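You operate a simulated robot arm through the tools that you are given. There is no shell and no other tool.

You run a simulated robot arm. Do the job below in one go: nothing can be reset, and whatever is moved stays where it is left.

Task
Set up the patcher from the job card and run it empty.
Fine: switch it on, set heat and dwell as on the card, push the empty slide in; one run; the three blocks by the patcher stay.

It is judged by the outcome, as a careful person would: the job done as asked, and still so three seconds after it is handed in. It fails if anything else is knocked over, pushed out of place, dropped, spilled or broken.

Robot
A 7-joint arm with a three-finger gripper, fixed in place. Base frame: the origin is at the foot of the arm, x ahead of it, y to its left, z up; the work surface is at about z = 800. Units: mm, degrees, N and s.
Its first joint turns from -166.0 to 166.0 degrees. Payload 2.69 kg.
The TCP is the grasp point between the finger pads, 30 mm short of the fingertips. In the tool frame z runs along the fingers and y along their closing line. The gripper opens to 128 mm. The gripper's body begins 117 mm behind the TCP.
Orientation is told as [roll, pitch, yaw] about the base's x, y, z axes, in that order, counted from this pose: with the fingers straight down and closing along the base's y, the tool's x points along the base's -x, its y along +y and its z along -z.

Tools
- The arm moves only by the tool send_rows. Its argument "rows" is a list of rows, each a list of 3 entries, a list of its own where there are three numbers: the opening, from 0 (shut) to 1 (fully open), then the shift along the tool's x, y, z in mm, then the turn, a rotation vector about the tool's x, y, z in degrees. In form: [[hand, [tx, ty, tz], [ax, ay, az]], ...]. A call has 1 to 20 rows; each row shifts and turns the commanded pose from where the row before left it, along the tool's axes as they then stand. Each row takes 0.2 s and may step no farther than 50 mm and 8.6 degrees from the row before; otherwise, or with a gripper value out of range, the whole call is refused. Where a pose cannot be reached the arm comes as near as it can. A force on the tool above 60 N (or 10 N above the force at the start of the call, whichever is more), or a blocked arm, ends the call early, and 0.2 s more pass. The fingers move at their own pace and stop on an object; they squeeze with about 40 N. The grip force told is the motor's: it shows also when the fingers shut on nothing. Time passes only in rows, and 0.2 s behind the last, so rows that do not move let the fingers close. The reply holds the time, the measured pose of the TCP, the force on the tool along the base axes, the opening and the grip force, in the units named above and with some noise, with the torque about the TCP (base axes, N m) and any sound that the robot's microphone picked up.
- Cameras (640 x 400 px; columns grow to the right, rows downward): "scene" is fixed at [400.9, -499.6, 1520.4]; the picture's right is [0.98, -0.18, 0.00], its down [-0.09, -0.50, -0.86] and it looks along [0.16, 0.85, -0.51] (base axes); focal length 324 px, centre (320, 200). "wrist" rides on the gripper at [58, 54, -131] in the tool frame; the picture's right is [-0.68, 0.74, 0.00], its down [-0.62, -0.57, -0.55] and it looks along [-0.40, -0.37, 0.84] (tool axes); focal length 234 px, centre (320, 200). There is no depth. A picture from a camera that has moved, and an enlarged one, comes with that camera's place and axes in the base frame and with its lens.
- get_image(camera): a new picture of that camera. The clock stands still meanwhile.
- move_column(by): slides the trunk up (or, below 0, down) by that many mm; the arm rides with it, the base frame stays. It gives what a move gives, with no picture.
- close_up(camera, box): a new picture of the part [left, top, right, bottom] of that camera's present view, enlarged. The clock stands still meanwhile.
- hand_in(): hands the job in; it is judged then, once.

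Places have to be worked out from the pictures, the camera data and where the tool is seen. Open the gripper and draw the arm clear of the work before you hand the job in, unless the task says otherwise.

The tools are called after "Call:" as a command line: name --argument value ..., lists and objects as JSON in quotes. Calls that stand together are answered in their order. send_rows: Moves the arm, as the interface text tells. Its arguments: {"type":"object","properties":{"rows":{"type":"array"}},"required":["rows"]} The other tools are called the same way: move_column (by) slides the trunk up or down; get_image (camera) takes a picture; close_up (camera, box) takes an enlarged picture of a part of a camera's view; hand_in () hands the job in.

At the start:

```text
time: 0.0
eef_pos: [651.4, 250.5, 1095.9]
tool_rot: [-0.1, 0.0, 0.0]
wrist_force: [0.3, 0.5, -0.2]
wrist_torque: [0.03, -0.05, 0.01]
finger_gap: 128.0
grip_force: 0.0
trunk travel left (down, up): [-150.0, 200.0]
```

scene: 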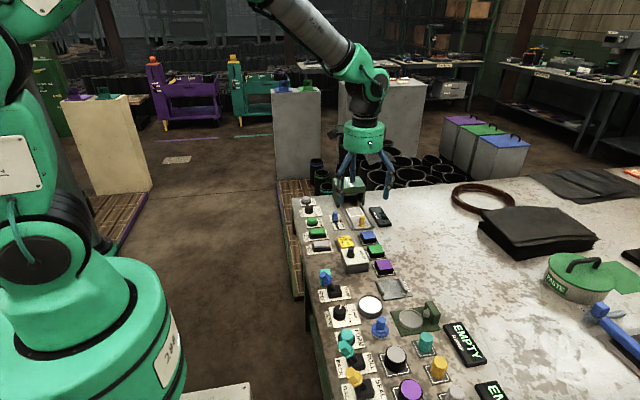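
wrist: 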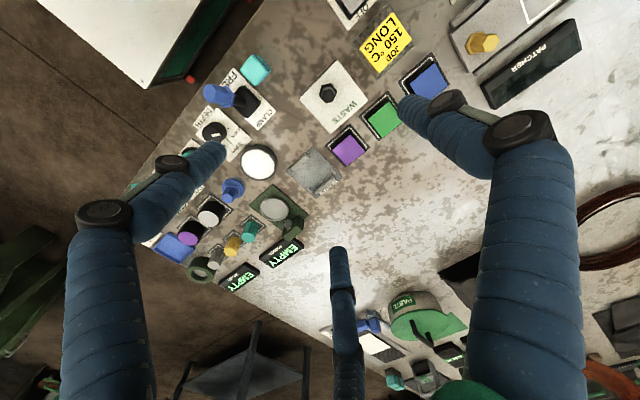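

I start by looking closer at the bench to find the job card, the patcher and its controls.

Call:
close_up --camera "scene" --box '[280, 180, 440, 280]'

Call:
close_up --camera "scene" --box '[300, 260, 460, 400]'

Call:
close_up --camera "wrist" --box '[300, 0, 620, 200]'

Call:
close_up --camera "wrist" --box '[140, 40, 340, 300]'

```text
4.00 times, centred on (360, 230) of scene
camera zoom: at [400.9, -499.6, 1520.4], right [0.98, -0.18, 0.0], down [-0.09, -0.5, -0.86], along [0.16, 0.85, -0.51], focal length 1298 px, centre (160, 80)
```

zoom: 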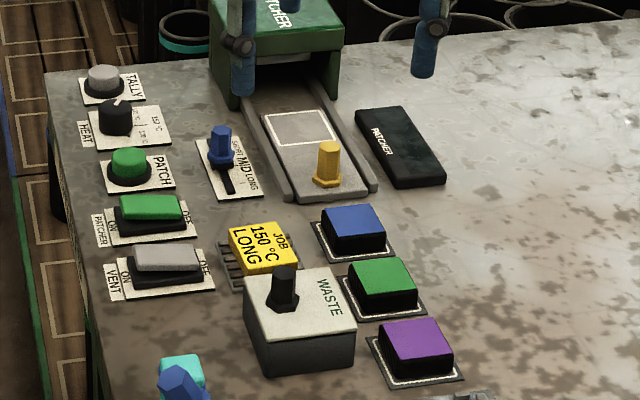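

```text
2.86 times, centred on (380, 330) of scene
camera zoom: at [400.9, -499.6, 1520.4], right [0.98, -0.18, 0.0], down [-0.09, -0.5, -0.86], along [0.16, 0.85, -0.51], focal length 927 px, centre (149, -171)
```

zoom: 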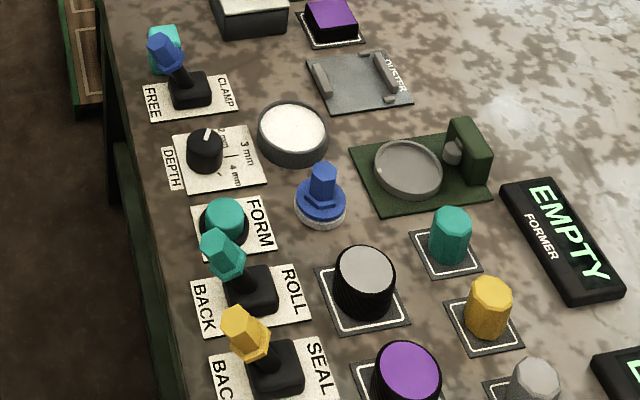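

```text
2.00 times, centred on (460, 100) of wrist
camera zoom: at [592.3, 303.0, 1227.9], right [0.68, 0.74, 0.0], down [0.62, -0.57, 0.55], along [0.4, -0.37, -0.84], focal length 468 px, centre (40, 400)
```

zoom: 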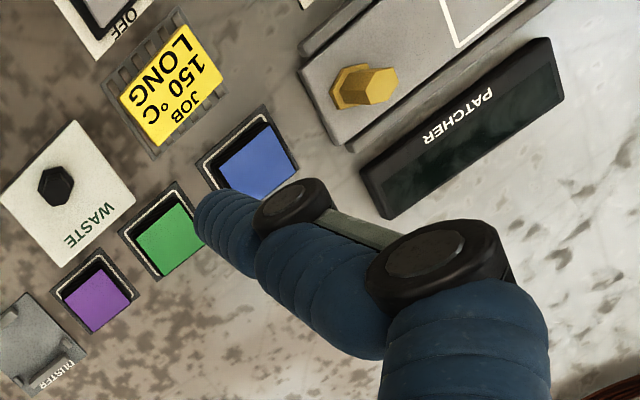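

```text
1.54 times, centred on (240, 170) of wrist
camera zoom: at [592.3, 303.0, 1227.9], right [0.68, 0.74, 0.0], down [0.62, -0.57, 0.55], along [0.4, -0.37, -0.84], focal length 360 px, centre (443, 246)
```

zoom: 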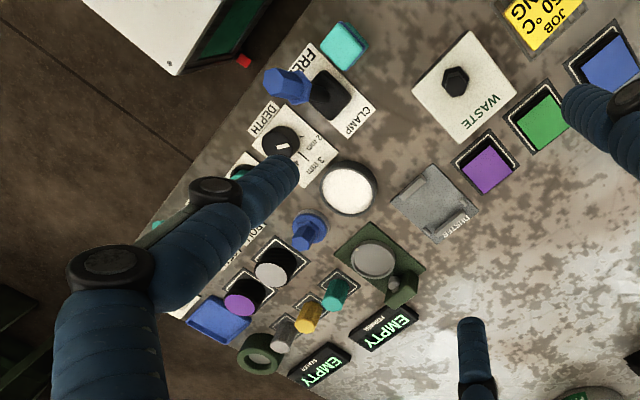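

The scene shows the patcher panel at about x 550–650, y 370–670 (TALLY, HEAT, PATCH, PATCHER, VENT, dwell slider), and the card reads 150 °C, LONG. I move the arm high above the panel for a better wrist view.

Call:
send_rows --rows '[[1, [16, 40, 0], [0, 0, 0]], [1, [16, 40, 0], [0, 0, 0]], [1, [16, 40, 0], [0, 0, 0]], [1, [16, 40, 0], [0, 0, 0]], [1, [16, 40, 0], [0, 0, 0]], [1, [16, 40, 0], [0, 0, 0]], [1, [16, 40, 0], [0, 0, 0]], [1, [16, 40, 0], [0, 0, 0]], [1, [0, 0, 0], [0, 0, 0]]]'

Call:
get_image --camera "wrist"

Call:
get_image --camera "scene"

```text
time: 2.0
eef_pos: [522.1, 572.5, 1094.8]
tool_rot: [-0.1, 0.1, 0.0]
wrist_force: [0.1, 0.3, -0.4]
wrist_torque: [-0.05, 0.01, -0.05]
finger_gap: 127.9
grip_force: 0.0
trunk travel left (down, up): [-150.0, 200.0]
```

```text
taken
camera wrist: at [463.5, 624.5, 1227.9], right [0.68, 0.74, 0.0], down [0.62, -0.56, 0.55], along [0.4, -0.37, -0.84], focal length 234 px, centre (320, 200)
```

wrist: 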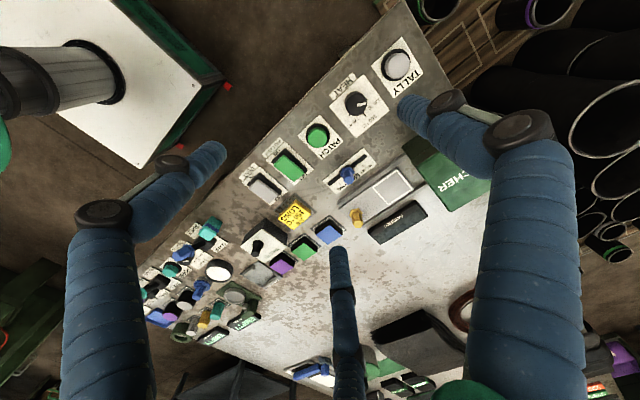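

```text
taken
```

scene: 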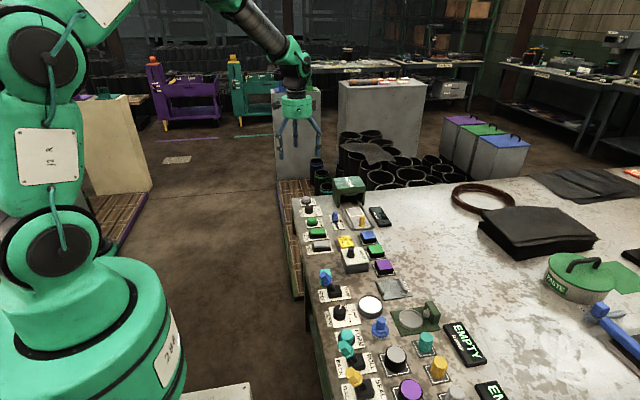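

The panel is now in view of both cameras. I enlarge the patcher panel and the gripper itself to read the dial, the slider and the fingers' shape.

Call:
close_up --camera "wrist" --box '[300, 20, 440, 220]'

Call:
close_up --camera "wrist" --box '[220, 130, 440, 270]'

Call:
close_up --camera "scene" --box '[290, 175, 400, 245]'

Call:
close_up --camera "scene" --box '[250, 80, 350, 180]'

```text
2.00 times, centred on (370, 120) of wrist
camera zoom: at [463.5, 624.5, 1227.9], right [0.68, 0.74, 0.0], down [0.62, -0.56, 0.55], along [0.4, -0.37, -0.84], focal length 468 px, centre (220, 360)
```

zoom: 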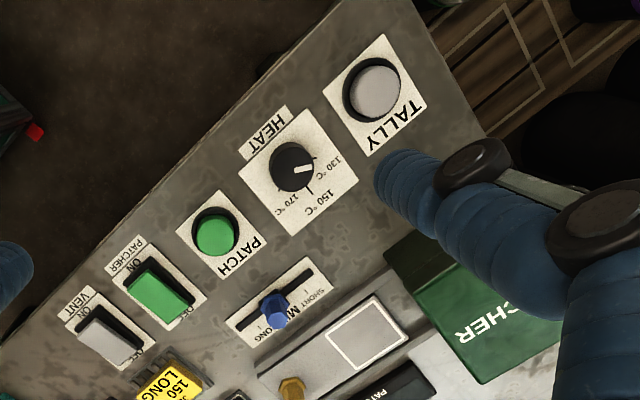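

```text
2.86 times, centred on (330, 200) of wrist
camera zoom: at [463.5, 624.5, 1227.9], right [0.68, 0.74, 0.0], down [0.62, -0.56, 0.55], along [0.4, -0.37, -0.84], focal length 669 px, centre (291, 200)
```

zoom: 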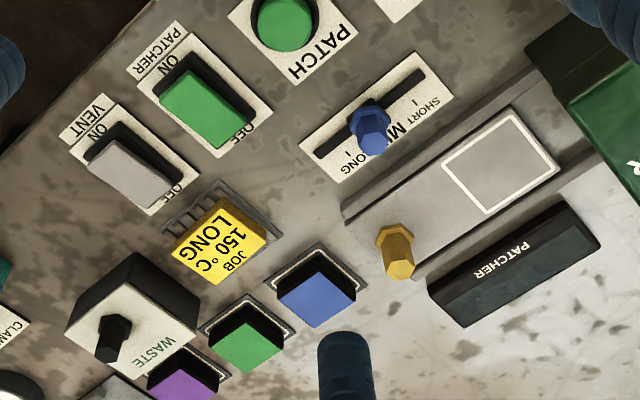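

```text
5.71 times, centred on (345, 210) of scene
camera zoom: at [400.9, -499.6, 1520.4], right [0.98, -0.18, 0.0], down [-0.09, -0.5, -0.86], along [0.16, 0.85, -0.51], focal length 1854 px, centre (177, 143)
```

zoom: 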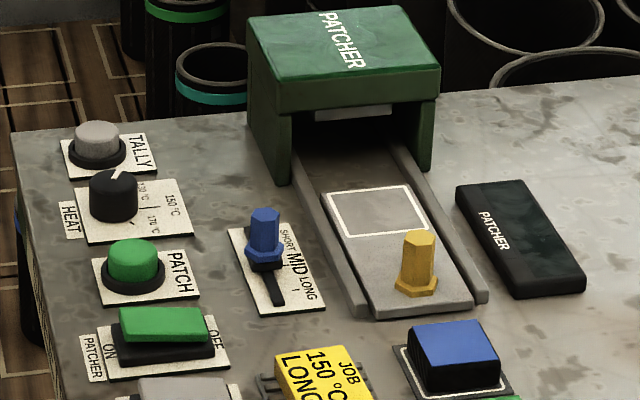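

```text
4.00 times, centred on (300, 130) of scene
camera zoom: at [400.9, -499.6, 1520.4], right [0.98, -0.18, 0.0], down [-0.09, -0.5, -0.86], along [0.16, 0.85, -0.51], focal length 1298 px, centre (400, 480)
```

zoom: 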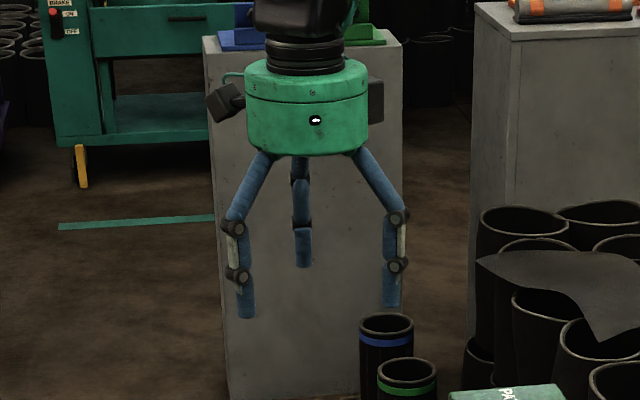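

The gripper is drawn with three fingers around the TCP; dial ticks read 130/150/170 °C and the slider stands at MID. I shut the fingers and lower a bit over free air for a closer look.

Call:
send_rows --rows '[[0, [10, 10, 40], [0, 0, 0]], [0, [10, 10, 40], [0, 0, 0]], [0, [0, 0, 0], [0, 0, 0]], [0, [0, 0, 0], [0, 0, 0]]]'

Call:
get_image --camera "wrist"

Call:
close_up --camera "scene" --box '[250, 100, 350, 200]'

```text
time: 3.0
eef_pos: [503.1, 590.3, 1016.8]
tool_rot: [0.0, 0.0, 0.1]
wrist_force: [0.3, 0.0, 0.8]
wrist_torque: [0.06, -0.01, -0.05]
finger_gap: 2.2
grip_force: 31.2
trunk travel left (down, up): [-150.0, 200.0]
```

```text
taken
camera wrist: at [444.4, 642.8, 1148.6], right [0.68, 0.74, 0.0], down [0.62, -0.57, 0.55], along [0.4, -0.37, -0.84], focal length 234 px, centre (320, 200)
```

wrist: 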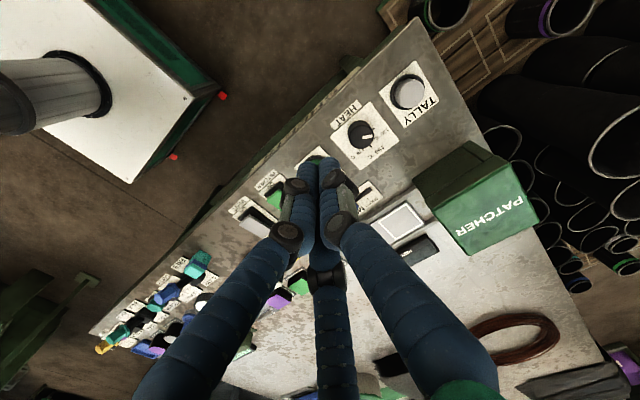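

```text
4.00 times, centred on (300, 150) of scene
camera zoom: at [400.9, -499.6, 1520.4], right [0.98, -0.18, 0.0], down [-0.09, -0.5, -0.86], along [0.16, 0.85, -0.51], focal length 1298 px, centre (400, 400)
```

zoom: 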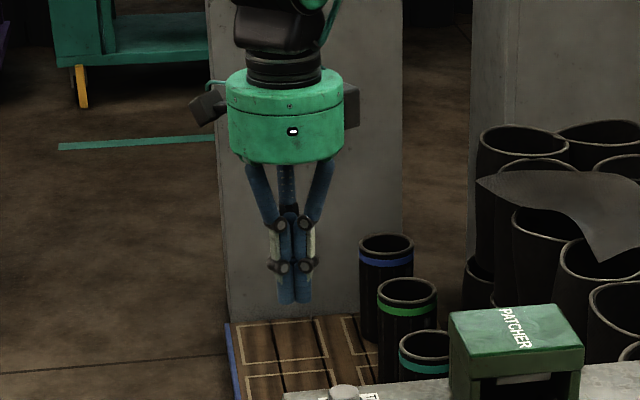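

Fingers shut to a cluster at the tool axis, tip where expected. I enlarge the HEAT dial and other controls from here.

Call:
close_up --camera "wrist" --box '[320, 50, 448, 180]'

Call:
close_up --camera "scene" --box '[290, 185, 350, 245]'

```text
3.08 times, centred on (384, 115) of wrist
camera zoom: at [444.4, 642.8, 1148.6], right [0.68, 0.74, 0.0], down [0.62, -0.57, 0.55], along [0.4, -0.37, -0.84], focal length 720 px, centre (123, 462)
```

zoom: 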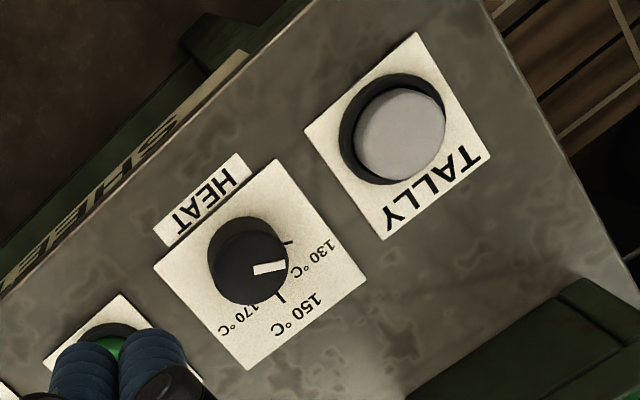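

```text
6.67 times, centred on (320, 215) of scene
camera zoom: at [400.9, -499.6, 1520.4], right [0.98, -0.18, 0.0], down [-0.09, -0.5, -0.86], along [0.16, 0.85, -0.51], focal length 2162 px, centre (320, 100)
```

zoom: 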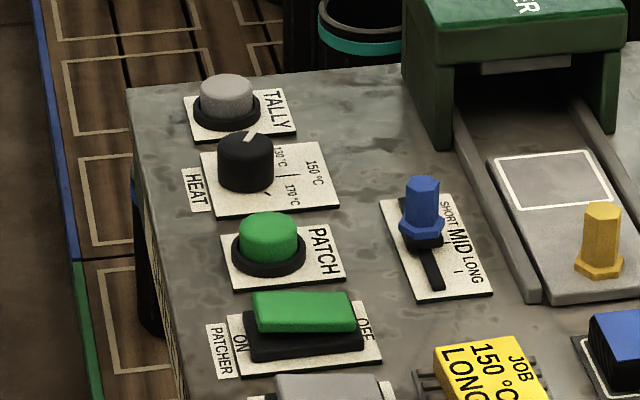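

The dial ticks are hard to judge from the slant. I move so that the wrist camera stands straight above the HEAT dial (where its view is vertical, at about pixel (320,47)).

Call:
send_rows --rows '[[0, [-37, -14, 0], [0, 0, 0]], [0, [-37, -13, 0], [0, 0, 0]], [0, [-38, -13, 0], [0, 0, 0]], [0, [0, 0, 0], [0, 0, 0]]]'

Call:
close_up --camera "wrist" --box '[256, 0, 384, 80]'

Call:
get_image --camera "wrist"

```text
time: 4.0
eef_pos: [617.3, 551.2, 1015.2]
tool_rot: [0.0, 0.1, 0.0]
wrist_force: [1.1, 0.1, 0.2]
wrist_torque: [0.05, 0.0, -0.02]
finger_gap: 2.0
grip_force: 31.9
trunk travel left (down, up): [-150.0, 200.0]
```

```text
5.00 times, centred on (320, 40) of wrist
camera zoom: at [558.5, 603.8, 1147.6], right [0.68, 0.74, 0.0], down [0.62, -0.57, 0.55], along [0.4, -0.37, -0.84], focal length 1171 px, centre (320, 1000)
```

zoom: 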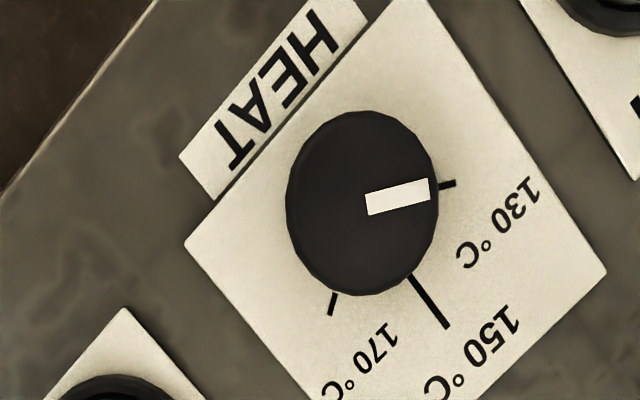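

```text
taken
camera wrist: at [558.5, 603.8, 1147.6], right [0.68, 0.74, 0.0], down [0.62, -0.57, 0.55], along [0.4, -0.37, -0.84], focal length 234 px, centre (320, 200)
```

wrist: 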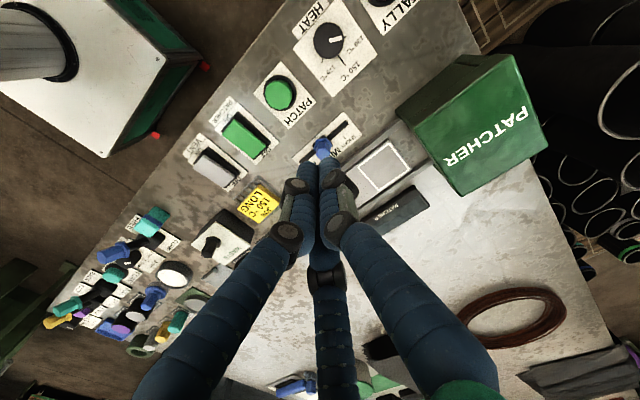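

The dial view is clear: the pointer sits at 130 (about +60° from +x), 150 is along +x, so the knob at about (559, 616) needs a 60° clockwise turn. Next I move over so the camera looks down on the rocker, slider and slide.

Call:
send_rows --rows '[[0, [-14, -38, 0], [0, 0, 0]], [0, [-14, -38, 0], [0, 0, 0]], [0, [-14, -38, 0], [0, 0, 0]], [0, [0, 0, 0], [0, 0, 0]]]'

Call:
get_image --camera "wrist"

Call:
close_up --camera "wrist" --box '[200, 0, 360, 100]'

Call:
close_up --camera "wrist" --box '[320, 0, 480, 200]'

```text
time: 5.0
eef_pos: [658.3, 436.1, 1016.3]
tool_rot: [0.0, 0.0, 0.0]
wrist_force: [0.3, 0.1, -0.1]
wrist_torque: [0.03, 0.01, 0.0]
finger_gap: 2.2
grip_force: 31.5
trunk travel left (down, up): [-150.0, 200.0]
```

```text
taken
camera wrist: at [599.1, 488.4, 1148.1], right [0.68, 0.74, 0.0], down [0.62, -0.57, 0.55], along [0.4, -0.37, -0.84], focal length 234 px, centre (320, 200)
```

wrist: 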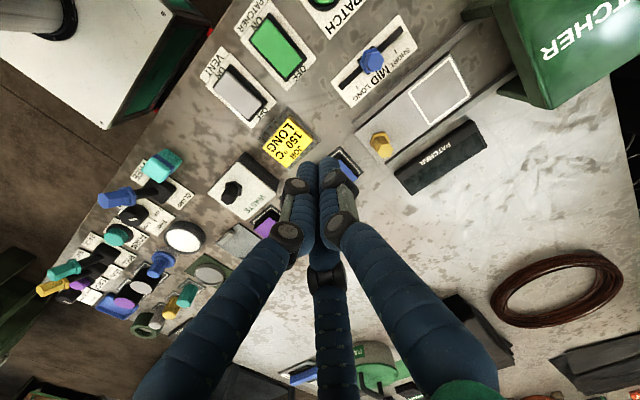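

```text
4.00 times, centred on (280, 50) of wrist
camera zoom: at [599.1, 488.4, 1148.1], right [0.68, 0.74, 0.0], down [0.62, -0.57, 0.55], along [0.4, -0.37, -0.84], focal length 937 px, centre (480, 800)
```

zoom: 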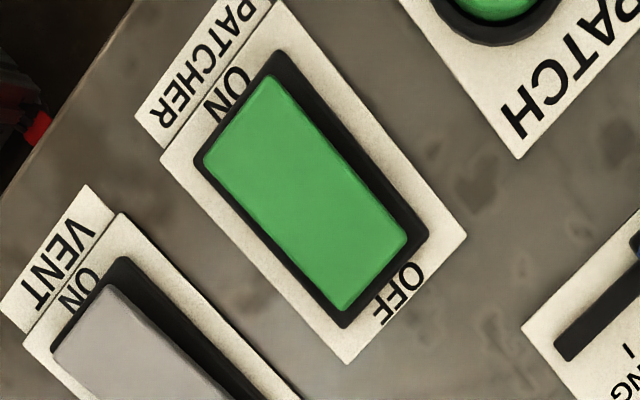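

```text
2.00 times, centred on (400, 100) of wrist
camera zoom: at [599.1, 488.4, 1148.1], right [0.68, 0.74, 0.0], down [0.62, -0.57, 0.55], along [0.4, -0.37, -0.84], focal length 468 px, centre (160, 400)
```

zoom: 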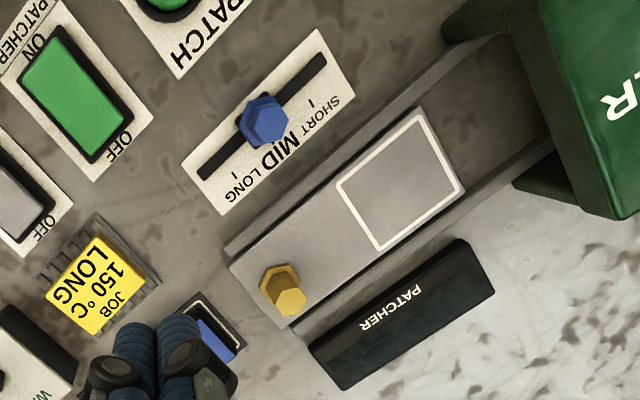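

From this view: PATCHER rocker spans x 539–592 at y 451 with ON on the robot's side, slider knob at (649, 526) with LONG about 31 mm toward −y, yellow slide knob at (740, 475). I move the shut fingers above the rocker's ON end.

Call:
send_rows --rows '[[0, [36.4, 5, 0], [0, 0, 0]], [0, [36.4, 5, 0], [0, 0, 0]], [0, [36.4, 5, 0], [0, 0, 0]], [0, [0, 0, 40], [0, 0, 0]], [0, [0, 0, 40], [0, 0, 0]], [0, [0, 0, 40], [0, 0, 0]], [0, [0, 0, 20], [0, 0, 0]], [0, [0, 0, 0], [0, 0, 0]]]'

Call:
get_image --camera "wrist"

Call:
close_up --camera "scene" --box '[290, 185, 370, 265]'

```text
time: 6.8
eef_pos: [548.4, 452.1, 875.7]
tool_rot: [0.0, -0.1, 0.0]
wrist_force: [0.3, 0.8, -0.6]
wrist_torque: [0.02, 0.0, -0.05]
finger_gap: 2.3
grip_force: 31.4
trunk travel left (down, up): [-150.0, 200.0]
```

```text
taken
camera wrist: at [489.1, 504.0, 1007.0], right [0.68, 0.74, 0.0], down [0.62, -0.56, 0.55], along [0.4, -0.37, -0.84], focal length 234 px, centre (320, 200)
```

wrist: 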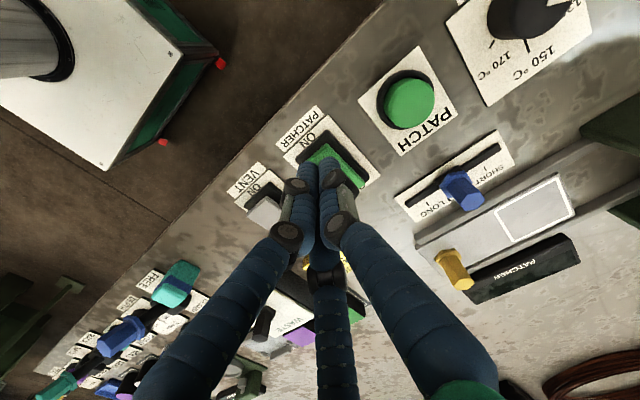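

```text
5.00 times, centred on (330, 225) of scene
camera zoom: at [400.9, -499.6, 1520.4], right [0.98, -0.18, 0.0], down [-0.09, -0.5, -0.86], along [0.16, 0.85, -0.51], focal length 1622 px, centre (270, 75)
```

zoom: 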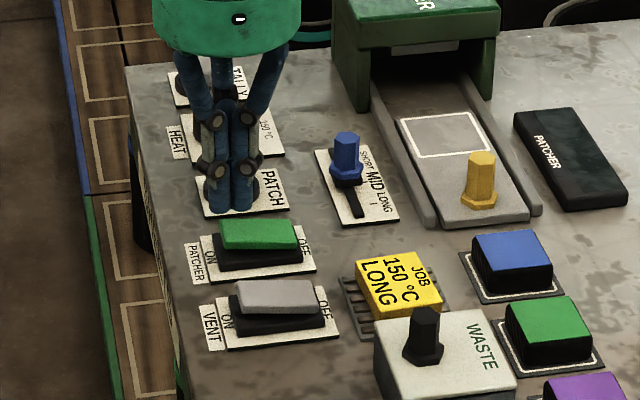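

The fingertips are about 20 mm above the rocker's ON end. I lower in small steps until the rocker yields.

Call:
send_rows --rows '[[0, [0, 0, 8], [0, 0, 0]], [0, [0, 0, 5], [0, 0, 0]], [0, [0, 0, 4], [0, 0, 0]], [0, [0, 0, 3], [0, 0, 0]], [0, [0, 0, 3], [0, 0, 0]]]'

Call:
close_up --camera "scene" --box '[290, 185, 410, 265]'

```text
time: 8.0
eef_pos: [547.4, 451.7, 852.5]
tool_rot: [0.1, 0.0, 0.0]
wrist_force: [0.2, -0.4, 1.1]
wrist_torque: [0.01, -0.03, 0.01]
finger_gap: 1.9
grip_force: 31.6
trunk travel left (down, up): [-150.0, 200.0]
```

```text
5.00 times, centred on (350, 225) of scene
camera zoom: at [400.9, -499.6, 1520.4], right [0.98, -0.18, 0.0], down [-0.09, -0.5, -0.86], along [0.16, 0.85, -0.51], focal length 1622 px, centre (170, 75)
```

zoom: 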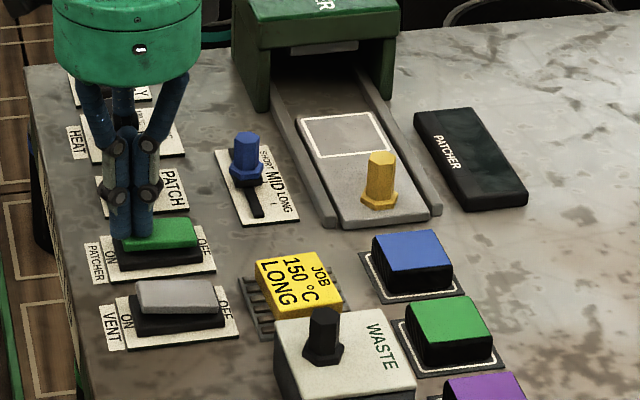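

Tip at about z 822 with hardly any force yet, just at the rocker. I continue down in 2 mm steps.

Call:
send_rows --rows '[[0, [0, 0, 2], [0, 0, 0]], [0, [0, 0, 2], [0, 0, 0]], [0, [0, 0, 2], [0, 0, 0]]]'

Call:
close_up --camera "scene" --box '[290, 185, 410, 265]'

```text
time: 8.8
eef_pos: [548.1, 453.1, 849.5]
tool_rot: [0.0, -0.2, 0.0]
wrist_force: [-10.3, -6.6, 35.1]
wrist_torque: [-0.41, -0.34, -0.15]
finger_gap: 1.9
grip_force: 31.1
trunk travel left (down, up): [-150.0, 200.0]
```

```text
5.00 times, centred on (350, 225) of scene
camera zoom: at [400.9, -499.6, 1520.4], right [0.98, -0.18, 0.0], down [-0.09, -0.5, -0.86], along [0.16, 0.85, -0.51], focal length 1622 px, centre (170, 75)
```

zoom: 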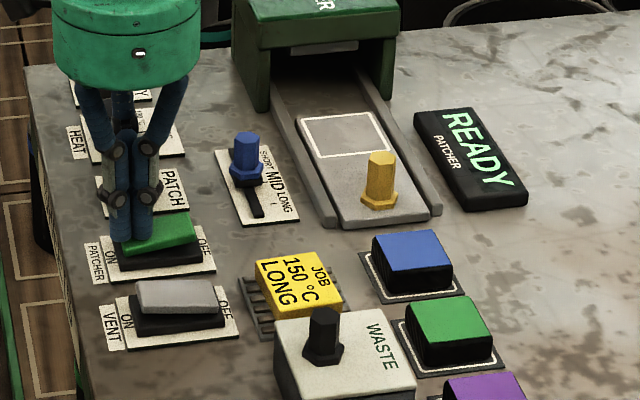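

The display now reads READY: the patcher is on. I rise, travel to above the HEAT knob and open the fingers partly.

Call:
send_rows --rows '[[0, [0, 0, -20], [0, 0, 0]], [0, [0, 0, -40], [0, 0, 0]], [0, [-2, 33, 0], [0, 0, 0]], [0, [-2, 33, 0], [0, 0, 0]], [0.45, [-2, 33, 0], [0, 0, 0]], [0.45, [-2, 33, 0], [0, 0, 0]], [0.45, [-3, 31, 0], [0, 0, 0]], [0.45, [0, 0, 0], [0, 0, 0]], [0.45, [0, 0, 0], [0, 0, 0]]]'

Call:
get_image --camera "wrist"

Call:
close_up --camera "wrist" --box '[240, 90, 400, 190]'

Call:
close_up --camera "scene" --box '[290, 165, 410, 245]'

```text
time: 10.8
eef_pos: [558.3, 613.8, 907.9]
tool_rot: [0.0, -0.1, 0.1]
wrist_force: [0.0, 0.4, -1.1]
wrist_torque: [0.02, -0.03, 0.01]
finger_gap: 57.4
grip_force: 0.1
trunk travel left (down, up): [-150.0, 200.0]
```

```text
taken
camera wrist: at [498.8, 666.9, 1039.1], right [0.68, 0.74, 0.0], down [0.62, -0.57, 0.55], along [0.4, -0.37, -0.84], focal length 234 px, centre (320, 200)
```

wrist: 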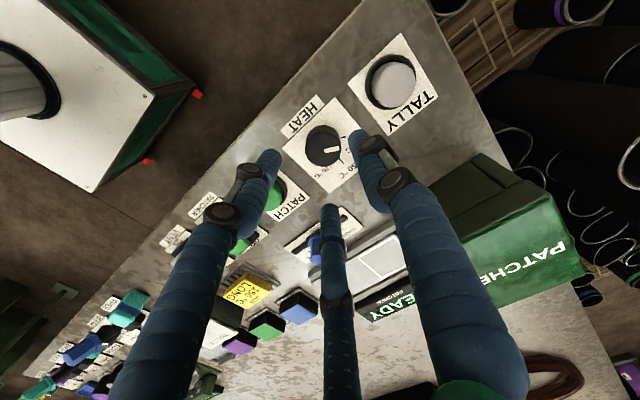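

```text
4.00 times, centred on (320, 140) of wrist
camera zoom: at [498.8, 666.9, 1039.1], right [0.68, 0.74, 0.0], down [0.62, -0.57, 0.55], along [0.4, -0.37, -0.84], focal length 937 px, centre (320, 440)
```

zoom: 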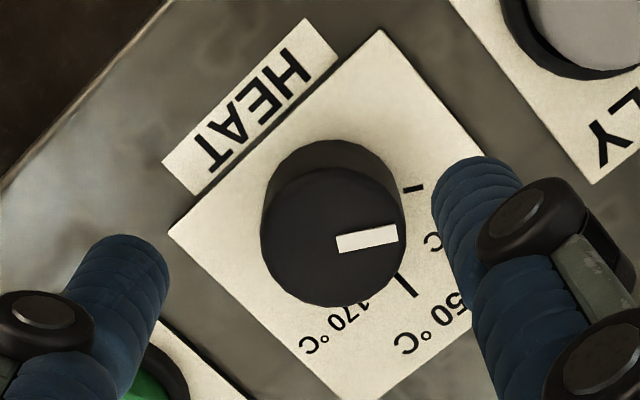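

```text
5.00 times, centred on (350, 205) of scene
camera zoom: at [400.9, -499.6, 1520.4], right [0.98, -0.18, 0.0], down [-0.09, -0.5, -0.86], along [0.16, 0.85, -0.51], focal length 1622 px, centre (170, 175)
```

zoom: 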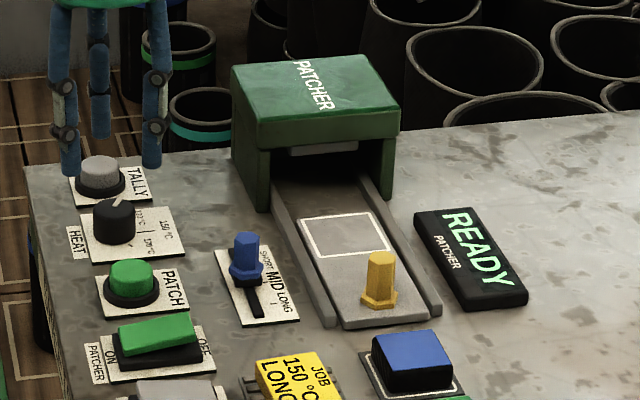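

The knob top is at about (559, 616, 829), and the tool is nearly centred above it. I shift 2 mm and lower so the fingertips straddle the knob just above the plate.

Call:
send_rows --rows '[[0.45, [-0.7, 2, 20], [0, 0, 0]], [0.45, [0, 0, 20], [0, 0, 0]], [0.45, [0, 0, 15], [0, 0, 0]], [0.45, [0, 0, 8], [0, 0, 0]], [0.45, [0, 0, 5], [0, 0, 0]], [0.45, [0, 0, 0], [0, 0, 0]]]'

Call:
close_up --camera "wrist" --box '[240, 120, 400, 220]'

Call:
close_up --camera "scene" --box '[290, 165, 370, 245]'

```text
time: 12.2
eef_pos: [560.0, 617.5, 838.0]
tool_rot: [0.0, 0.1, 0.0]
wrist_force: [-0.5, -0.5, 0.1]
wrist_torque: [0.0, -0.03, -0.03]
finger_gap: 57.6
grip_force: 0.0
trunk travel left (down, up): [-150.0, 200.0]
```

```text
4.00 times, centred on (320, 170) of wrist
camera zoom: at [500.5, 669.5, 970.8], right [0.68, 0.74, 0.0], down [0.62, -0.57, 0.55], along [0.4, -0.37, -0.84], focal length 937 px, centre (320, 320)
```

zoom: 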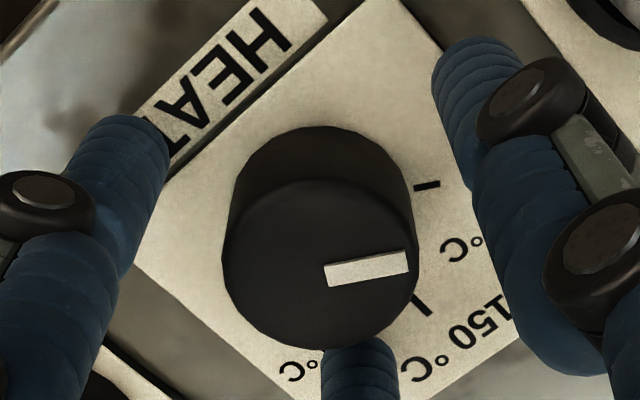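

```text
5.00 times, centred on (330, 205) of scene
camera zoom: at [400.9, -499.6, 1520.4], right [0.98, -0.18, 0.0], down [-0.09, -0.5, -0.86], along [0.16, 0.85, -0.51], focal length 1622 px, centre (270, 175)
```

zoom: 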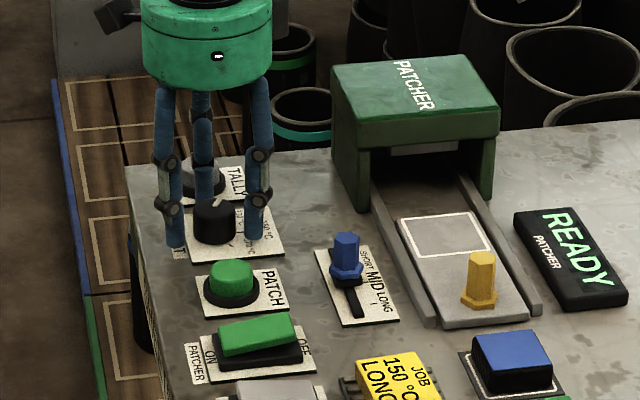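

The knob is well centred between the fingers (within 2 mm). I close on it with a small correction.

Call:
send_rows --rows '[[0.45, [0.7, -1.8, 0], [0, 0, 0]], [0.2, [0, 0, 0], [0, 0, 0]], [0.1, [0, 0, 0], [0, 0, 0]], [0, [0, 0, 0], [0, 0, 0]]]'

Call:
close_up --camera "wrist" --box '[240, 120, 400, 220]'

```text
time: 13.2
eef_pos: [560.7, 616.2, 838.6]
tool_rot: [0.0, 0.0, 0.0]
wrist_force: [21.0, -12.1, -3.0]
wrist_torque: [-0.31, -0.73, -0.41]
finger_gap: 35.1
grip_force: 45.3
trunk travel left (down, up): [-150.0, 200.0]
```

```text
4.00 times, centred on (320, 170) of wrist
camera zoom: at [501.5, 666.7, 970.6], right [0.68, 0.74, 0.0], down [0.62, -0.57, 0.55], along [0.4, -0.37, -0.84], focal length 937 px, centre (320, 320)
```

zoom: 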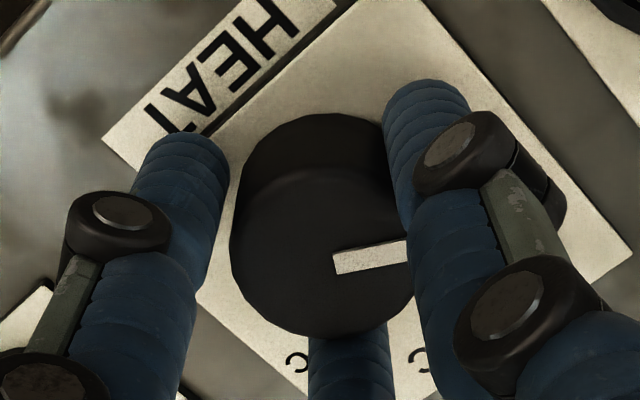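

The knob is held (gap 35 mm). I relieve the side force slightly and turn 60° clockwise seen from above (positive about tool z), in steps of 8.5°.

Call:
send_rows --rows '[[0, [-1.5, -0.8, 0], [0, 0, 0]], [0, [0, 0, 0], [0, 0, 8.5]], [0, [0, 0, 0], [0, 0, 8.5]]]'

Call:
close_up --camera "wrist" --box '[240, 120, 400, 220]'

```text
time: 14.0
eef_pos: [561.8, 615.6, 838.7]
tool_rot: [0.2, 0.0, -17.1]
wrist_force: [20.2, 3.0, -5.1]
wrist_torque: [0.24, -0.79, 0.01]
finger_gap: 33.6
grip_force: 45.1
trunk travel left (down, up): [-150.0, 200.0]
```

```text
4.00 times, centred on (320, 170) of wrist
camera zoom: at [520.8, 682.0, 970.7], right [0.86, 0.51, 0.0], down [0.42, -0.72, 0.55], along [0.28, -0.47, -0.84], focal length 937 px, centre (320, 320)
```

zoom: 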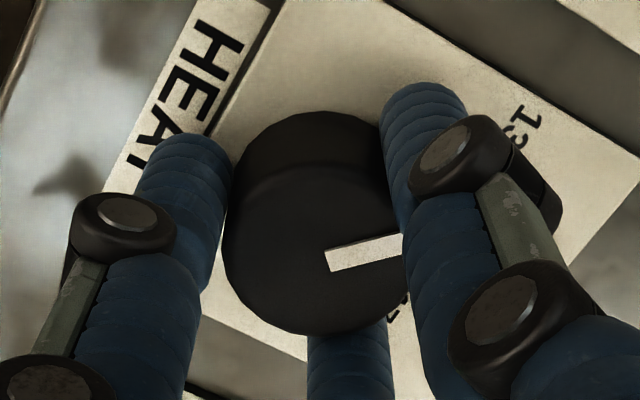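

The pointer follows the gripper, with perhaps a few degrees of slip. I ease the side force a bit and carry on turning.

Call:
send_rows --rows '[[0, [-1.4, 0.4, 0], [0, 0, 0]], [0, [0, 0, 0], [0, 0, 8.5]], [0, [0, 0, 0], [0, 0, 8.5]], [0, [0, 0, 0], [0, 0, 8.5]], [0, [0, 0, 0], [0, 0, 8.5]]]'

Call:
close_up --camera "wrist" --box '[240, 120, 400, 220]'

Call:
close_up --camera "scene" --box '[290, 165, 370, 245]'

```text
time: 15.2
eef_pos: [561.8, 615.1, 838.7]
tool_rot: [0.0, 0.0, -51.0]
wrist_force: [-2.8, 19.7, -0.5]
wrist_torque: [0.7, 0.21, -0.01]
finger_gap: 33.7
grip_force: 45.1
trunk travel left (down, up): [-150.0, 200.0]
```

```text
4.00 times, centred on (320, 170) of wrist
camera zoom: at [566.0, 693.0, 970.6], right [1.0, -0.06, 0.0], down [-0.05, -0.83, 0.55], along [-0.03, -0.55, -0.84], focal length 937 px, centre (320, 320)
```

zoom: 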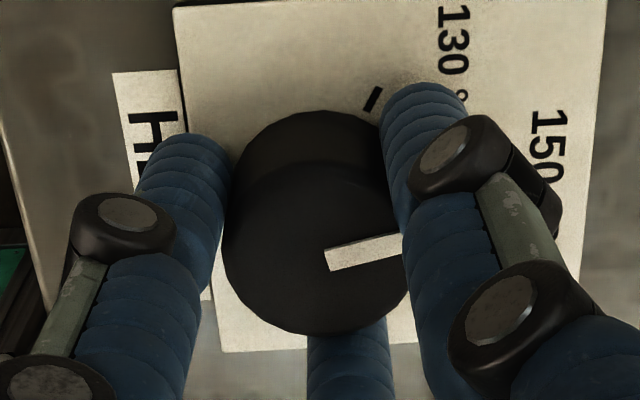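

```text
5.00 times, centred on (330, 205) of scene
camera zoom: at [400.9, -499.6, 1520.4], right [0.98, -0.18, 0.0], down [-0.09, -0.5, -0.86], along [0.16, 0.85, -0.51], focal length 1622 px, centre (270, 175)
```

zoom: 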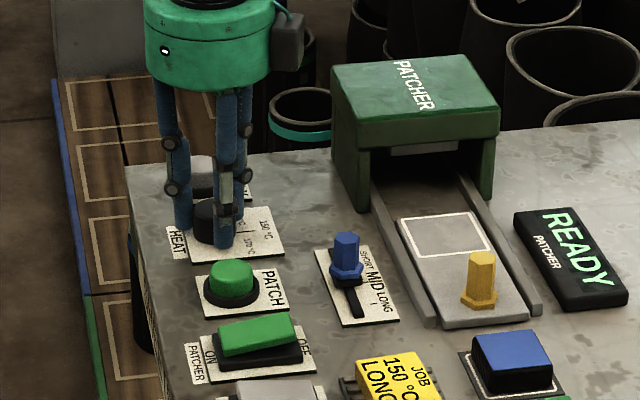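

The pointer is now about 12° short of +x (the 150 tick). I turn 12° more, then release and look.

Call:
send_rows --rows '[[0, [0, 0, 0], [0, 0, 6]], [0, [0, 0, 0], [0, 0, 6]], [0, [0, 0, 0], [0, 0, 0]]]'

Call:
close_up --camera "wrist" --box '[240, 120, 400, 220]'

```text
time: 16.0
eef_pos: [561.5, 615.0, 837.8]
tool_rot: [0.0, 0.0, -62.9]
wrist_force: [-7.8, 23.4, 1.4]
wrist_torque: [0.76, 0.35, 0.01]
finger_gap: 33.8
grip_force: 44.9
trunk travel left (down, up): [-150.0, 200.0]
```

```text
4.00 times, centred on (320, 170) of wrist
camera zoom: at [582.3, 690.3, 970.6], right [0.96, -0.27, 0.0], down [-0.22, -0.81, 0.55], along [-0.15, -0.53, -0.84], focal length 937 px, centre (320, 320)
```

zoom: 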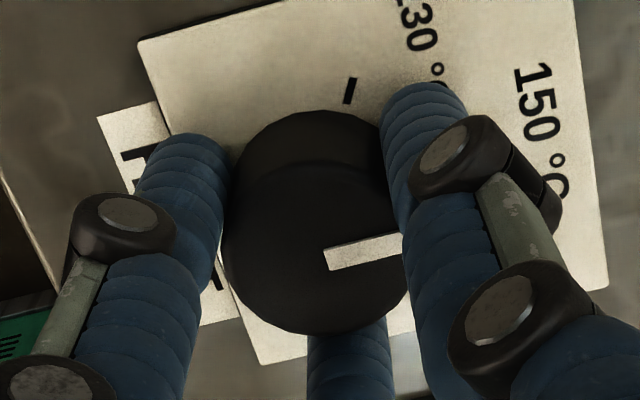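

I open the fingers and lift straight up to check where the pointer stands.

Call:
send_rows --rows '[[0.45, [0, 0, 0], [0, 0, 0]], [0.45, [0, 0, 0], [0, 0, 0]], [0.45, [0, 0, -20], [0, 0, 0]], [0.45, [0, 0, -30], [0, 0, 0]], [0.45, [0, 0, -30], [0, 0, 0]], [0.45, [0, 0, -20], [0, 0, 0]], [0.45, [0, 0, 0], [0, 0, 0]]]'

Call:
close_up --camera "wrist" --box '[240, 90, 400, 190]'

Call:
get_image --camera "scene"

```text
time: 17.6
eef_pos: [561.2, 612.9, 938.4]
tool_rot: [0.0, 0.0, -63.1]
wrist_force: [0.2, 0.8, -0.3]
wrist_torque: [-0.01, -0.04, -0.01]
finger_gap: 57.6
grip_force: 0.1
trunk travel left (down, up): [-150.0, 200.0]
```

```text
4.00 times, centred on (320, 140) of wrist
camera zoom: at [583.0, 688.6, 1070.9], right [0.96, -0.27, 0.0], down [-0.22, -0.81, 0.55], along [-0.15, -0.53, -0.84], focal length 937 px, centre (320, 440)
```

zoom: 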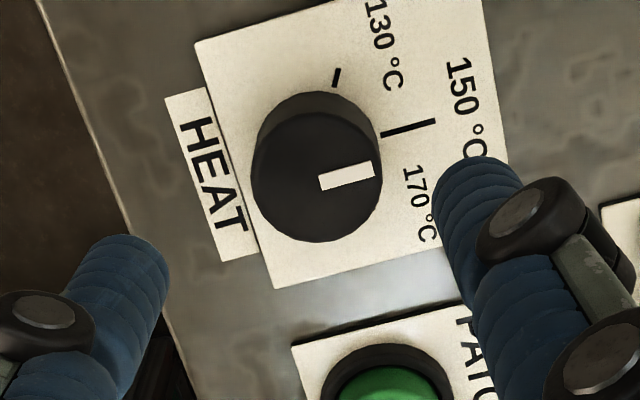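

```text
taken
```

scene: 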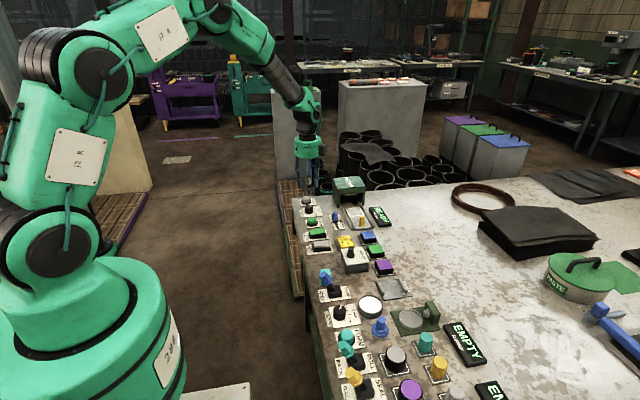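

The pointer appears to line up with the 150 tick. I enlarge further to be sure before moving on.

Call:
close_up --camera "wrist" --box '[296, 108, 360, 148]'

Call:
close_up --camera "scene" --box '[295, 195, 335, 220]'

```text
10.00 times, centred on (328, 128) of wrist
camera zoom: at [583.0, 688.6, 1070.9], right [0.96, -0.27, 0.0], down [-0.22, -0.81, 0.55], along [-0.15, -0.53, -0.84], focal length 2342 px, centre (240, 920)
```

zoom: 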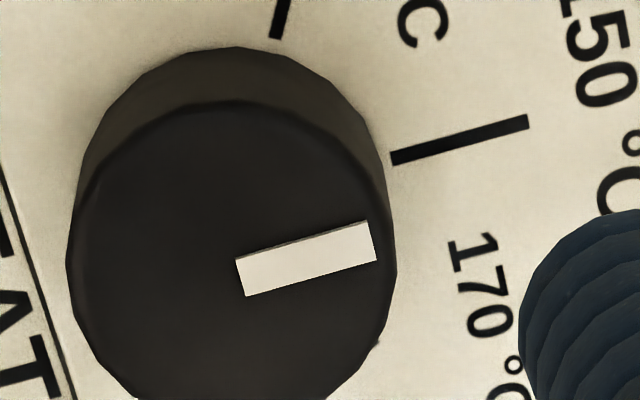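

```text
16.00 times, centred on (315, 208) of scene
camera zoom: at [400.9, -499.6, 1520.4], right [0.98, -0.18, 0.0], down [-0.09, -0.5, -0.86], along [0.16, 0.85, -0.51], focal length 5190 px, centre (400, 80)
```

zoom: 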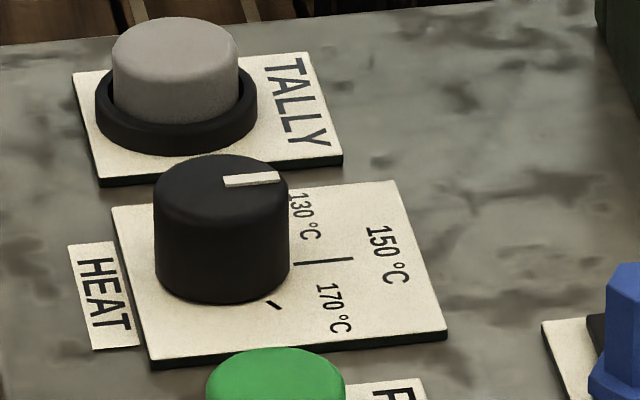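

Pointer and 150 tick are parallel and in line: heat is set. Now I turn the tool back to yaw 0 and travel to above the dwell slider.

Call:
send_rows --rows '[[0.45, [0, 0, 0], [0, 0, -7.9]], [0.45, [0, 0, 0], [0, 0, -7.9]], [0.45, [0, 0, 0], [0, 0, -7.9]], [0.45, [0, 0, 0], [0, 0, -7.9]], [0.45, [0, 0, 0], [0, 0, -7.9]], [0.45, [0, 0, 0], [0, 0, -7.9]], [0.45, [0, 0, 0], [0, 0, -7.9]], [0.45, [0, 0, 0], [0, 0, -7.8]], [0.45, [-29.3, -29, 0], [0, 0, 0]], [0.45, [-29.3, -29, 0], [0, 0, 0]], [0.45, [-29.3, -29, 0], [0, 0, 0]], [0.45, [0, 0, 0], [0, 0, 0]]]'

Call:
get_image --camera "wrist"

Call:
close_up --camera "wrist" --box '[240, 90, 400, 190]'

Call:
close_up --camera "scene" --box '[310, 185, 390, 245]'

```text
time: 20.2
eef_pos: [650.4, 526.4, 939.7]
tool_rot: [0.0, 0.0, 0.1]
wrist_force: [0.6, -0.3, 0.2]
wrist_torque: [0.08, 0.02, 0.0]
finger_gap: 57.6
grip_force: 0.1
trunk travel left (down, up): [-150.0, 200.0]
```

```text
taken
camera wrist: at [591.8, 578.4, 1071.1], right [0.67, 0.74, 0.0], down [0.62, -0.56, 0.55], along [0.4, -0.37, -0.84], focal length 234 px, centre (320, 200)
```

wrist: 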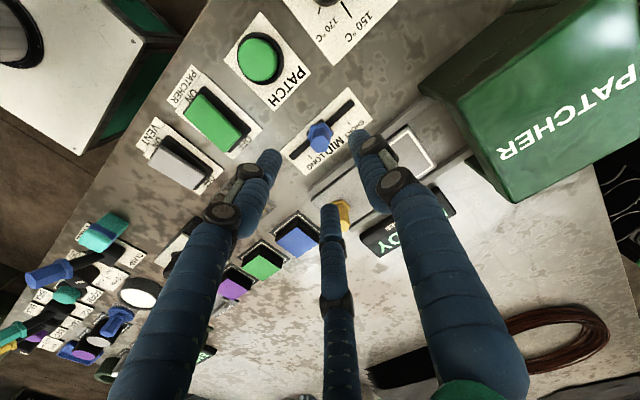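

```text
4.00 times, centred on (320, 140) of wrist
camera zoom: at [591.8, 578.4, 1071.1], right [0.67, 0.74, 0.0], down [0.62, -0.56, 0.55], along [0.4, -0.37, -0.84], focal length 937 px, centre (320, 440)
```

zoom: 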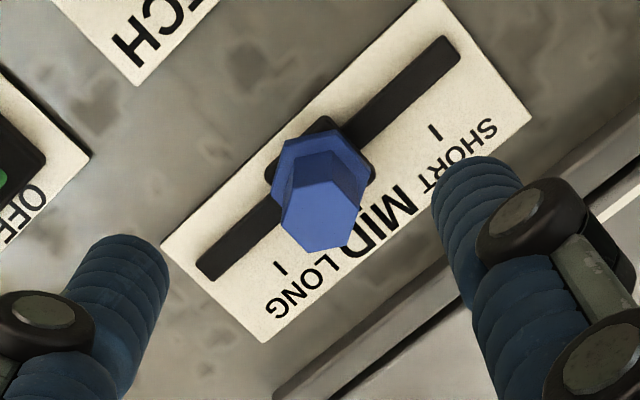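

```text
6.67 times, centred on (350, 215) of scene
camera zoom: at [400.9, -499.6, 1520.4], right [0.98, -0.18, 0.0], down [-0.09, -0.5, -0.86], along [0.16, 0.85, -0.51], focal length 2162 px, centre (120, 100)
```

zoom: 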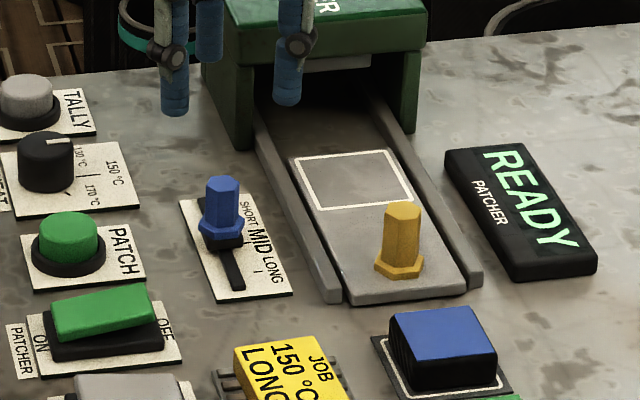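

The slider knob is at (649, 525.5), hex head from about z 825 to 849. I lower the open fingers around it, tips just above its collar.

Call:
send_rows --rows '[[0.45, [1.2, -0.9, 20], [0, 0, 0]], [0.45, [0, 0, 25], [0, 0, 0]], [0.45, [0, 0, 20], [0, 0, 0]], [0.45, [0, 0, 12], [0, 0, 0]], [0.45, [0, 0, 6], [0, 0, 0]], [0.45, [0, 0, 0], [0, 0, 0]]]'

Call:
close_up --camera "wrist" --box '[240, 120, 400, 220]'

Call:
close_up --camera "scene" --box '[310, 185, 390, 245]'

```text
time: 21.6
eef_pos: [648.8, 525.9, 856.0]
tool_rot: [0.1, -0.1, 0.1]
wrist_force: [-0.3, -0.4, 0.0]
wrist_torque: [0.0, 0.04, -0.02]
finger_gap: 57.4
grip_force: 0.0
trunk travel left (down, up): [-150.0, 200.0]
```

```text
4.00 times, centred on (320, 170) of wrist
camera zoom: at [589.8, 578.3, 987.8], right [0.67, 0.74, 0.0], down [0.62, -0.56, 0.55], along [0.4, -0.37, -0.84], focal length 937 px, centre (320, 320)
```

zoom: 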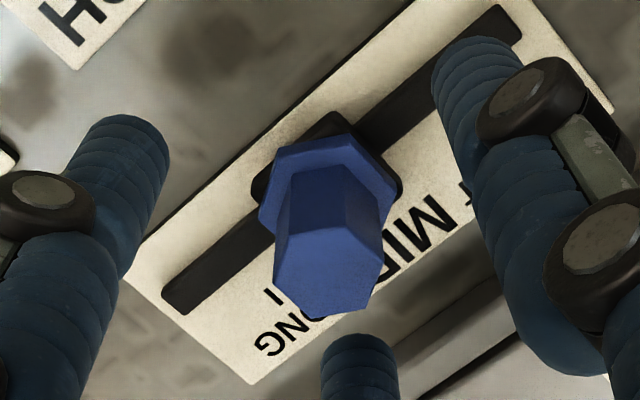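

```text
6.67 times, centred on (350, 215) of scene
camera zoom: at [400.9, -499.6, 1520.4], right [0.98, -0.18, 0.0], down [-0.09, -0.5, -0.86], along [0.16, 0.85, -0.51], focal length 2162 px, centre (120, 100)
```

zoom: 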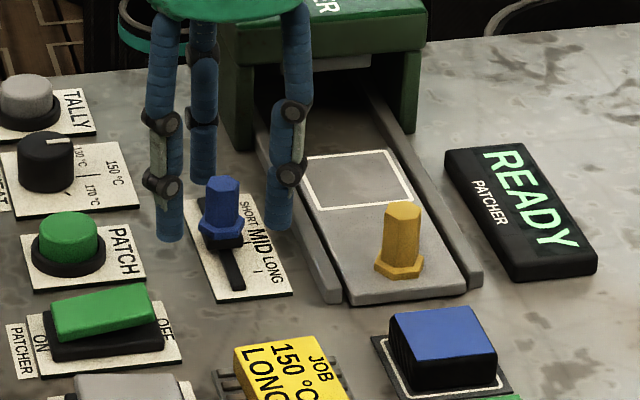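

The fingers straddle the knob centrally. I close on it.

Call:
send_rows --rows '[[0.25, [0, 0, 0], [0, 0, 0]], [0.1, [0, 0, 0], [0, 0, 0]], [0, [0, 0, 0], [0, 0, 0]], [0, [0, 0, 0], [0, 0, 0]]]'

Call:
close_up --camera "wrist" --box '[240, 120, 400, 220]'

```text
time: 22.6
eef_pos: [651.6, 527.6, 855.6]
tool_rot: [0.1, -0.2, 0.2]
wrist_force: [33.7, -0.7, -4.7]
wrist_torque: [0.02, -1.01, -0.22]
finger_gap: 18.3
grip_force: 43.8
trunk travel left (down, up): [-150.0, 200.0]
```

```text
4.00 times, centred on (320, 170) of wrist
camera zoom: at [592.3, 578.5, 988.2], right [0.67, 0.74, 0.0], down [0.62, -0.57, 0.55], along [0.41, -0.37, -0.84], focal length 937 px, centre (320, 320)
```

zoom: 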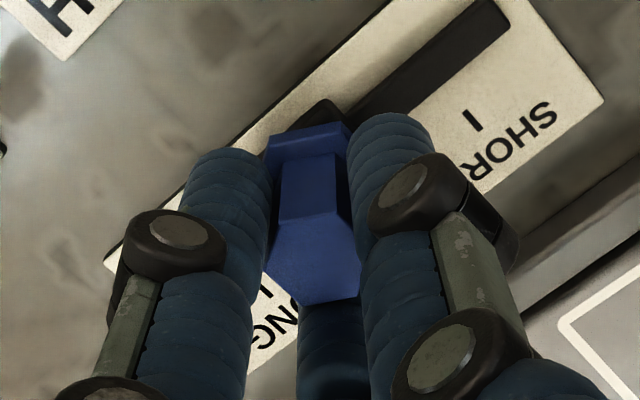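

The knob is gripped (gap 18 mm); the tool was nudged about 2.5 mm in +x, so I relieve that and then draw the slider toward −y (LONG) in small steps.

Call:
send_rows --rows '[[0, [-2.5, 1, 0], [0, 0, 0]], [0, [0, -4, 0], [0, 0, 0]], [0, [0, -6, 0], [0, 0, 0]], [0, [0, -6, 0], [0, 0, 0]], [0, [0, -6, 0], [0, 0, 0]]]'

Call:
close_up --camera "scene" --box '[310, 185, 390, 245]'

```text
time: 23.8
eef_pos: [653.0, 504.9, 855.6]
tool_rot: [-0.1, -0.1, 0.1]
wrist_force: [15.4, -0.9, 10.0]
wrist_torque: [0.21, 0.01, -0.26]
finger_gap: 18.2
grip_force: 43.6
trunk travel left (down, up): [-150.0, 200.0]
```

```text
6.67 times, centred on (350, 215) of scene
camera zoom: at [400.9, -499.6, 1520.4], right [0.98, -0.18, 0.0], down [-0.09, -0.5, -0.86], along [0.16, 0.85, -0.51], focal length 2162 px, centre (120, 100)
```

zoom: 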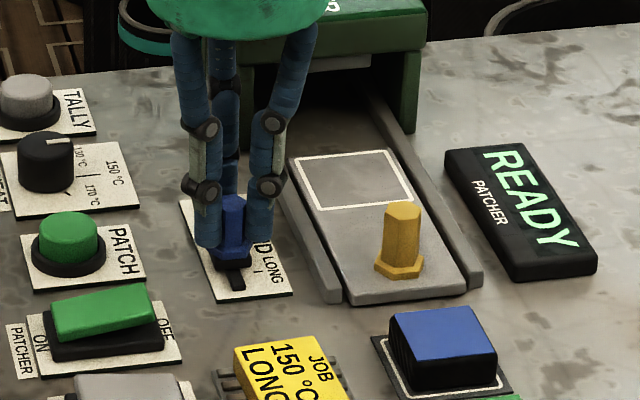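

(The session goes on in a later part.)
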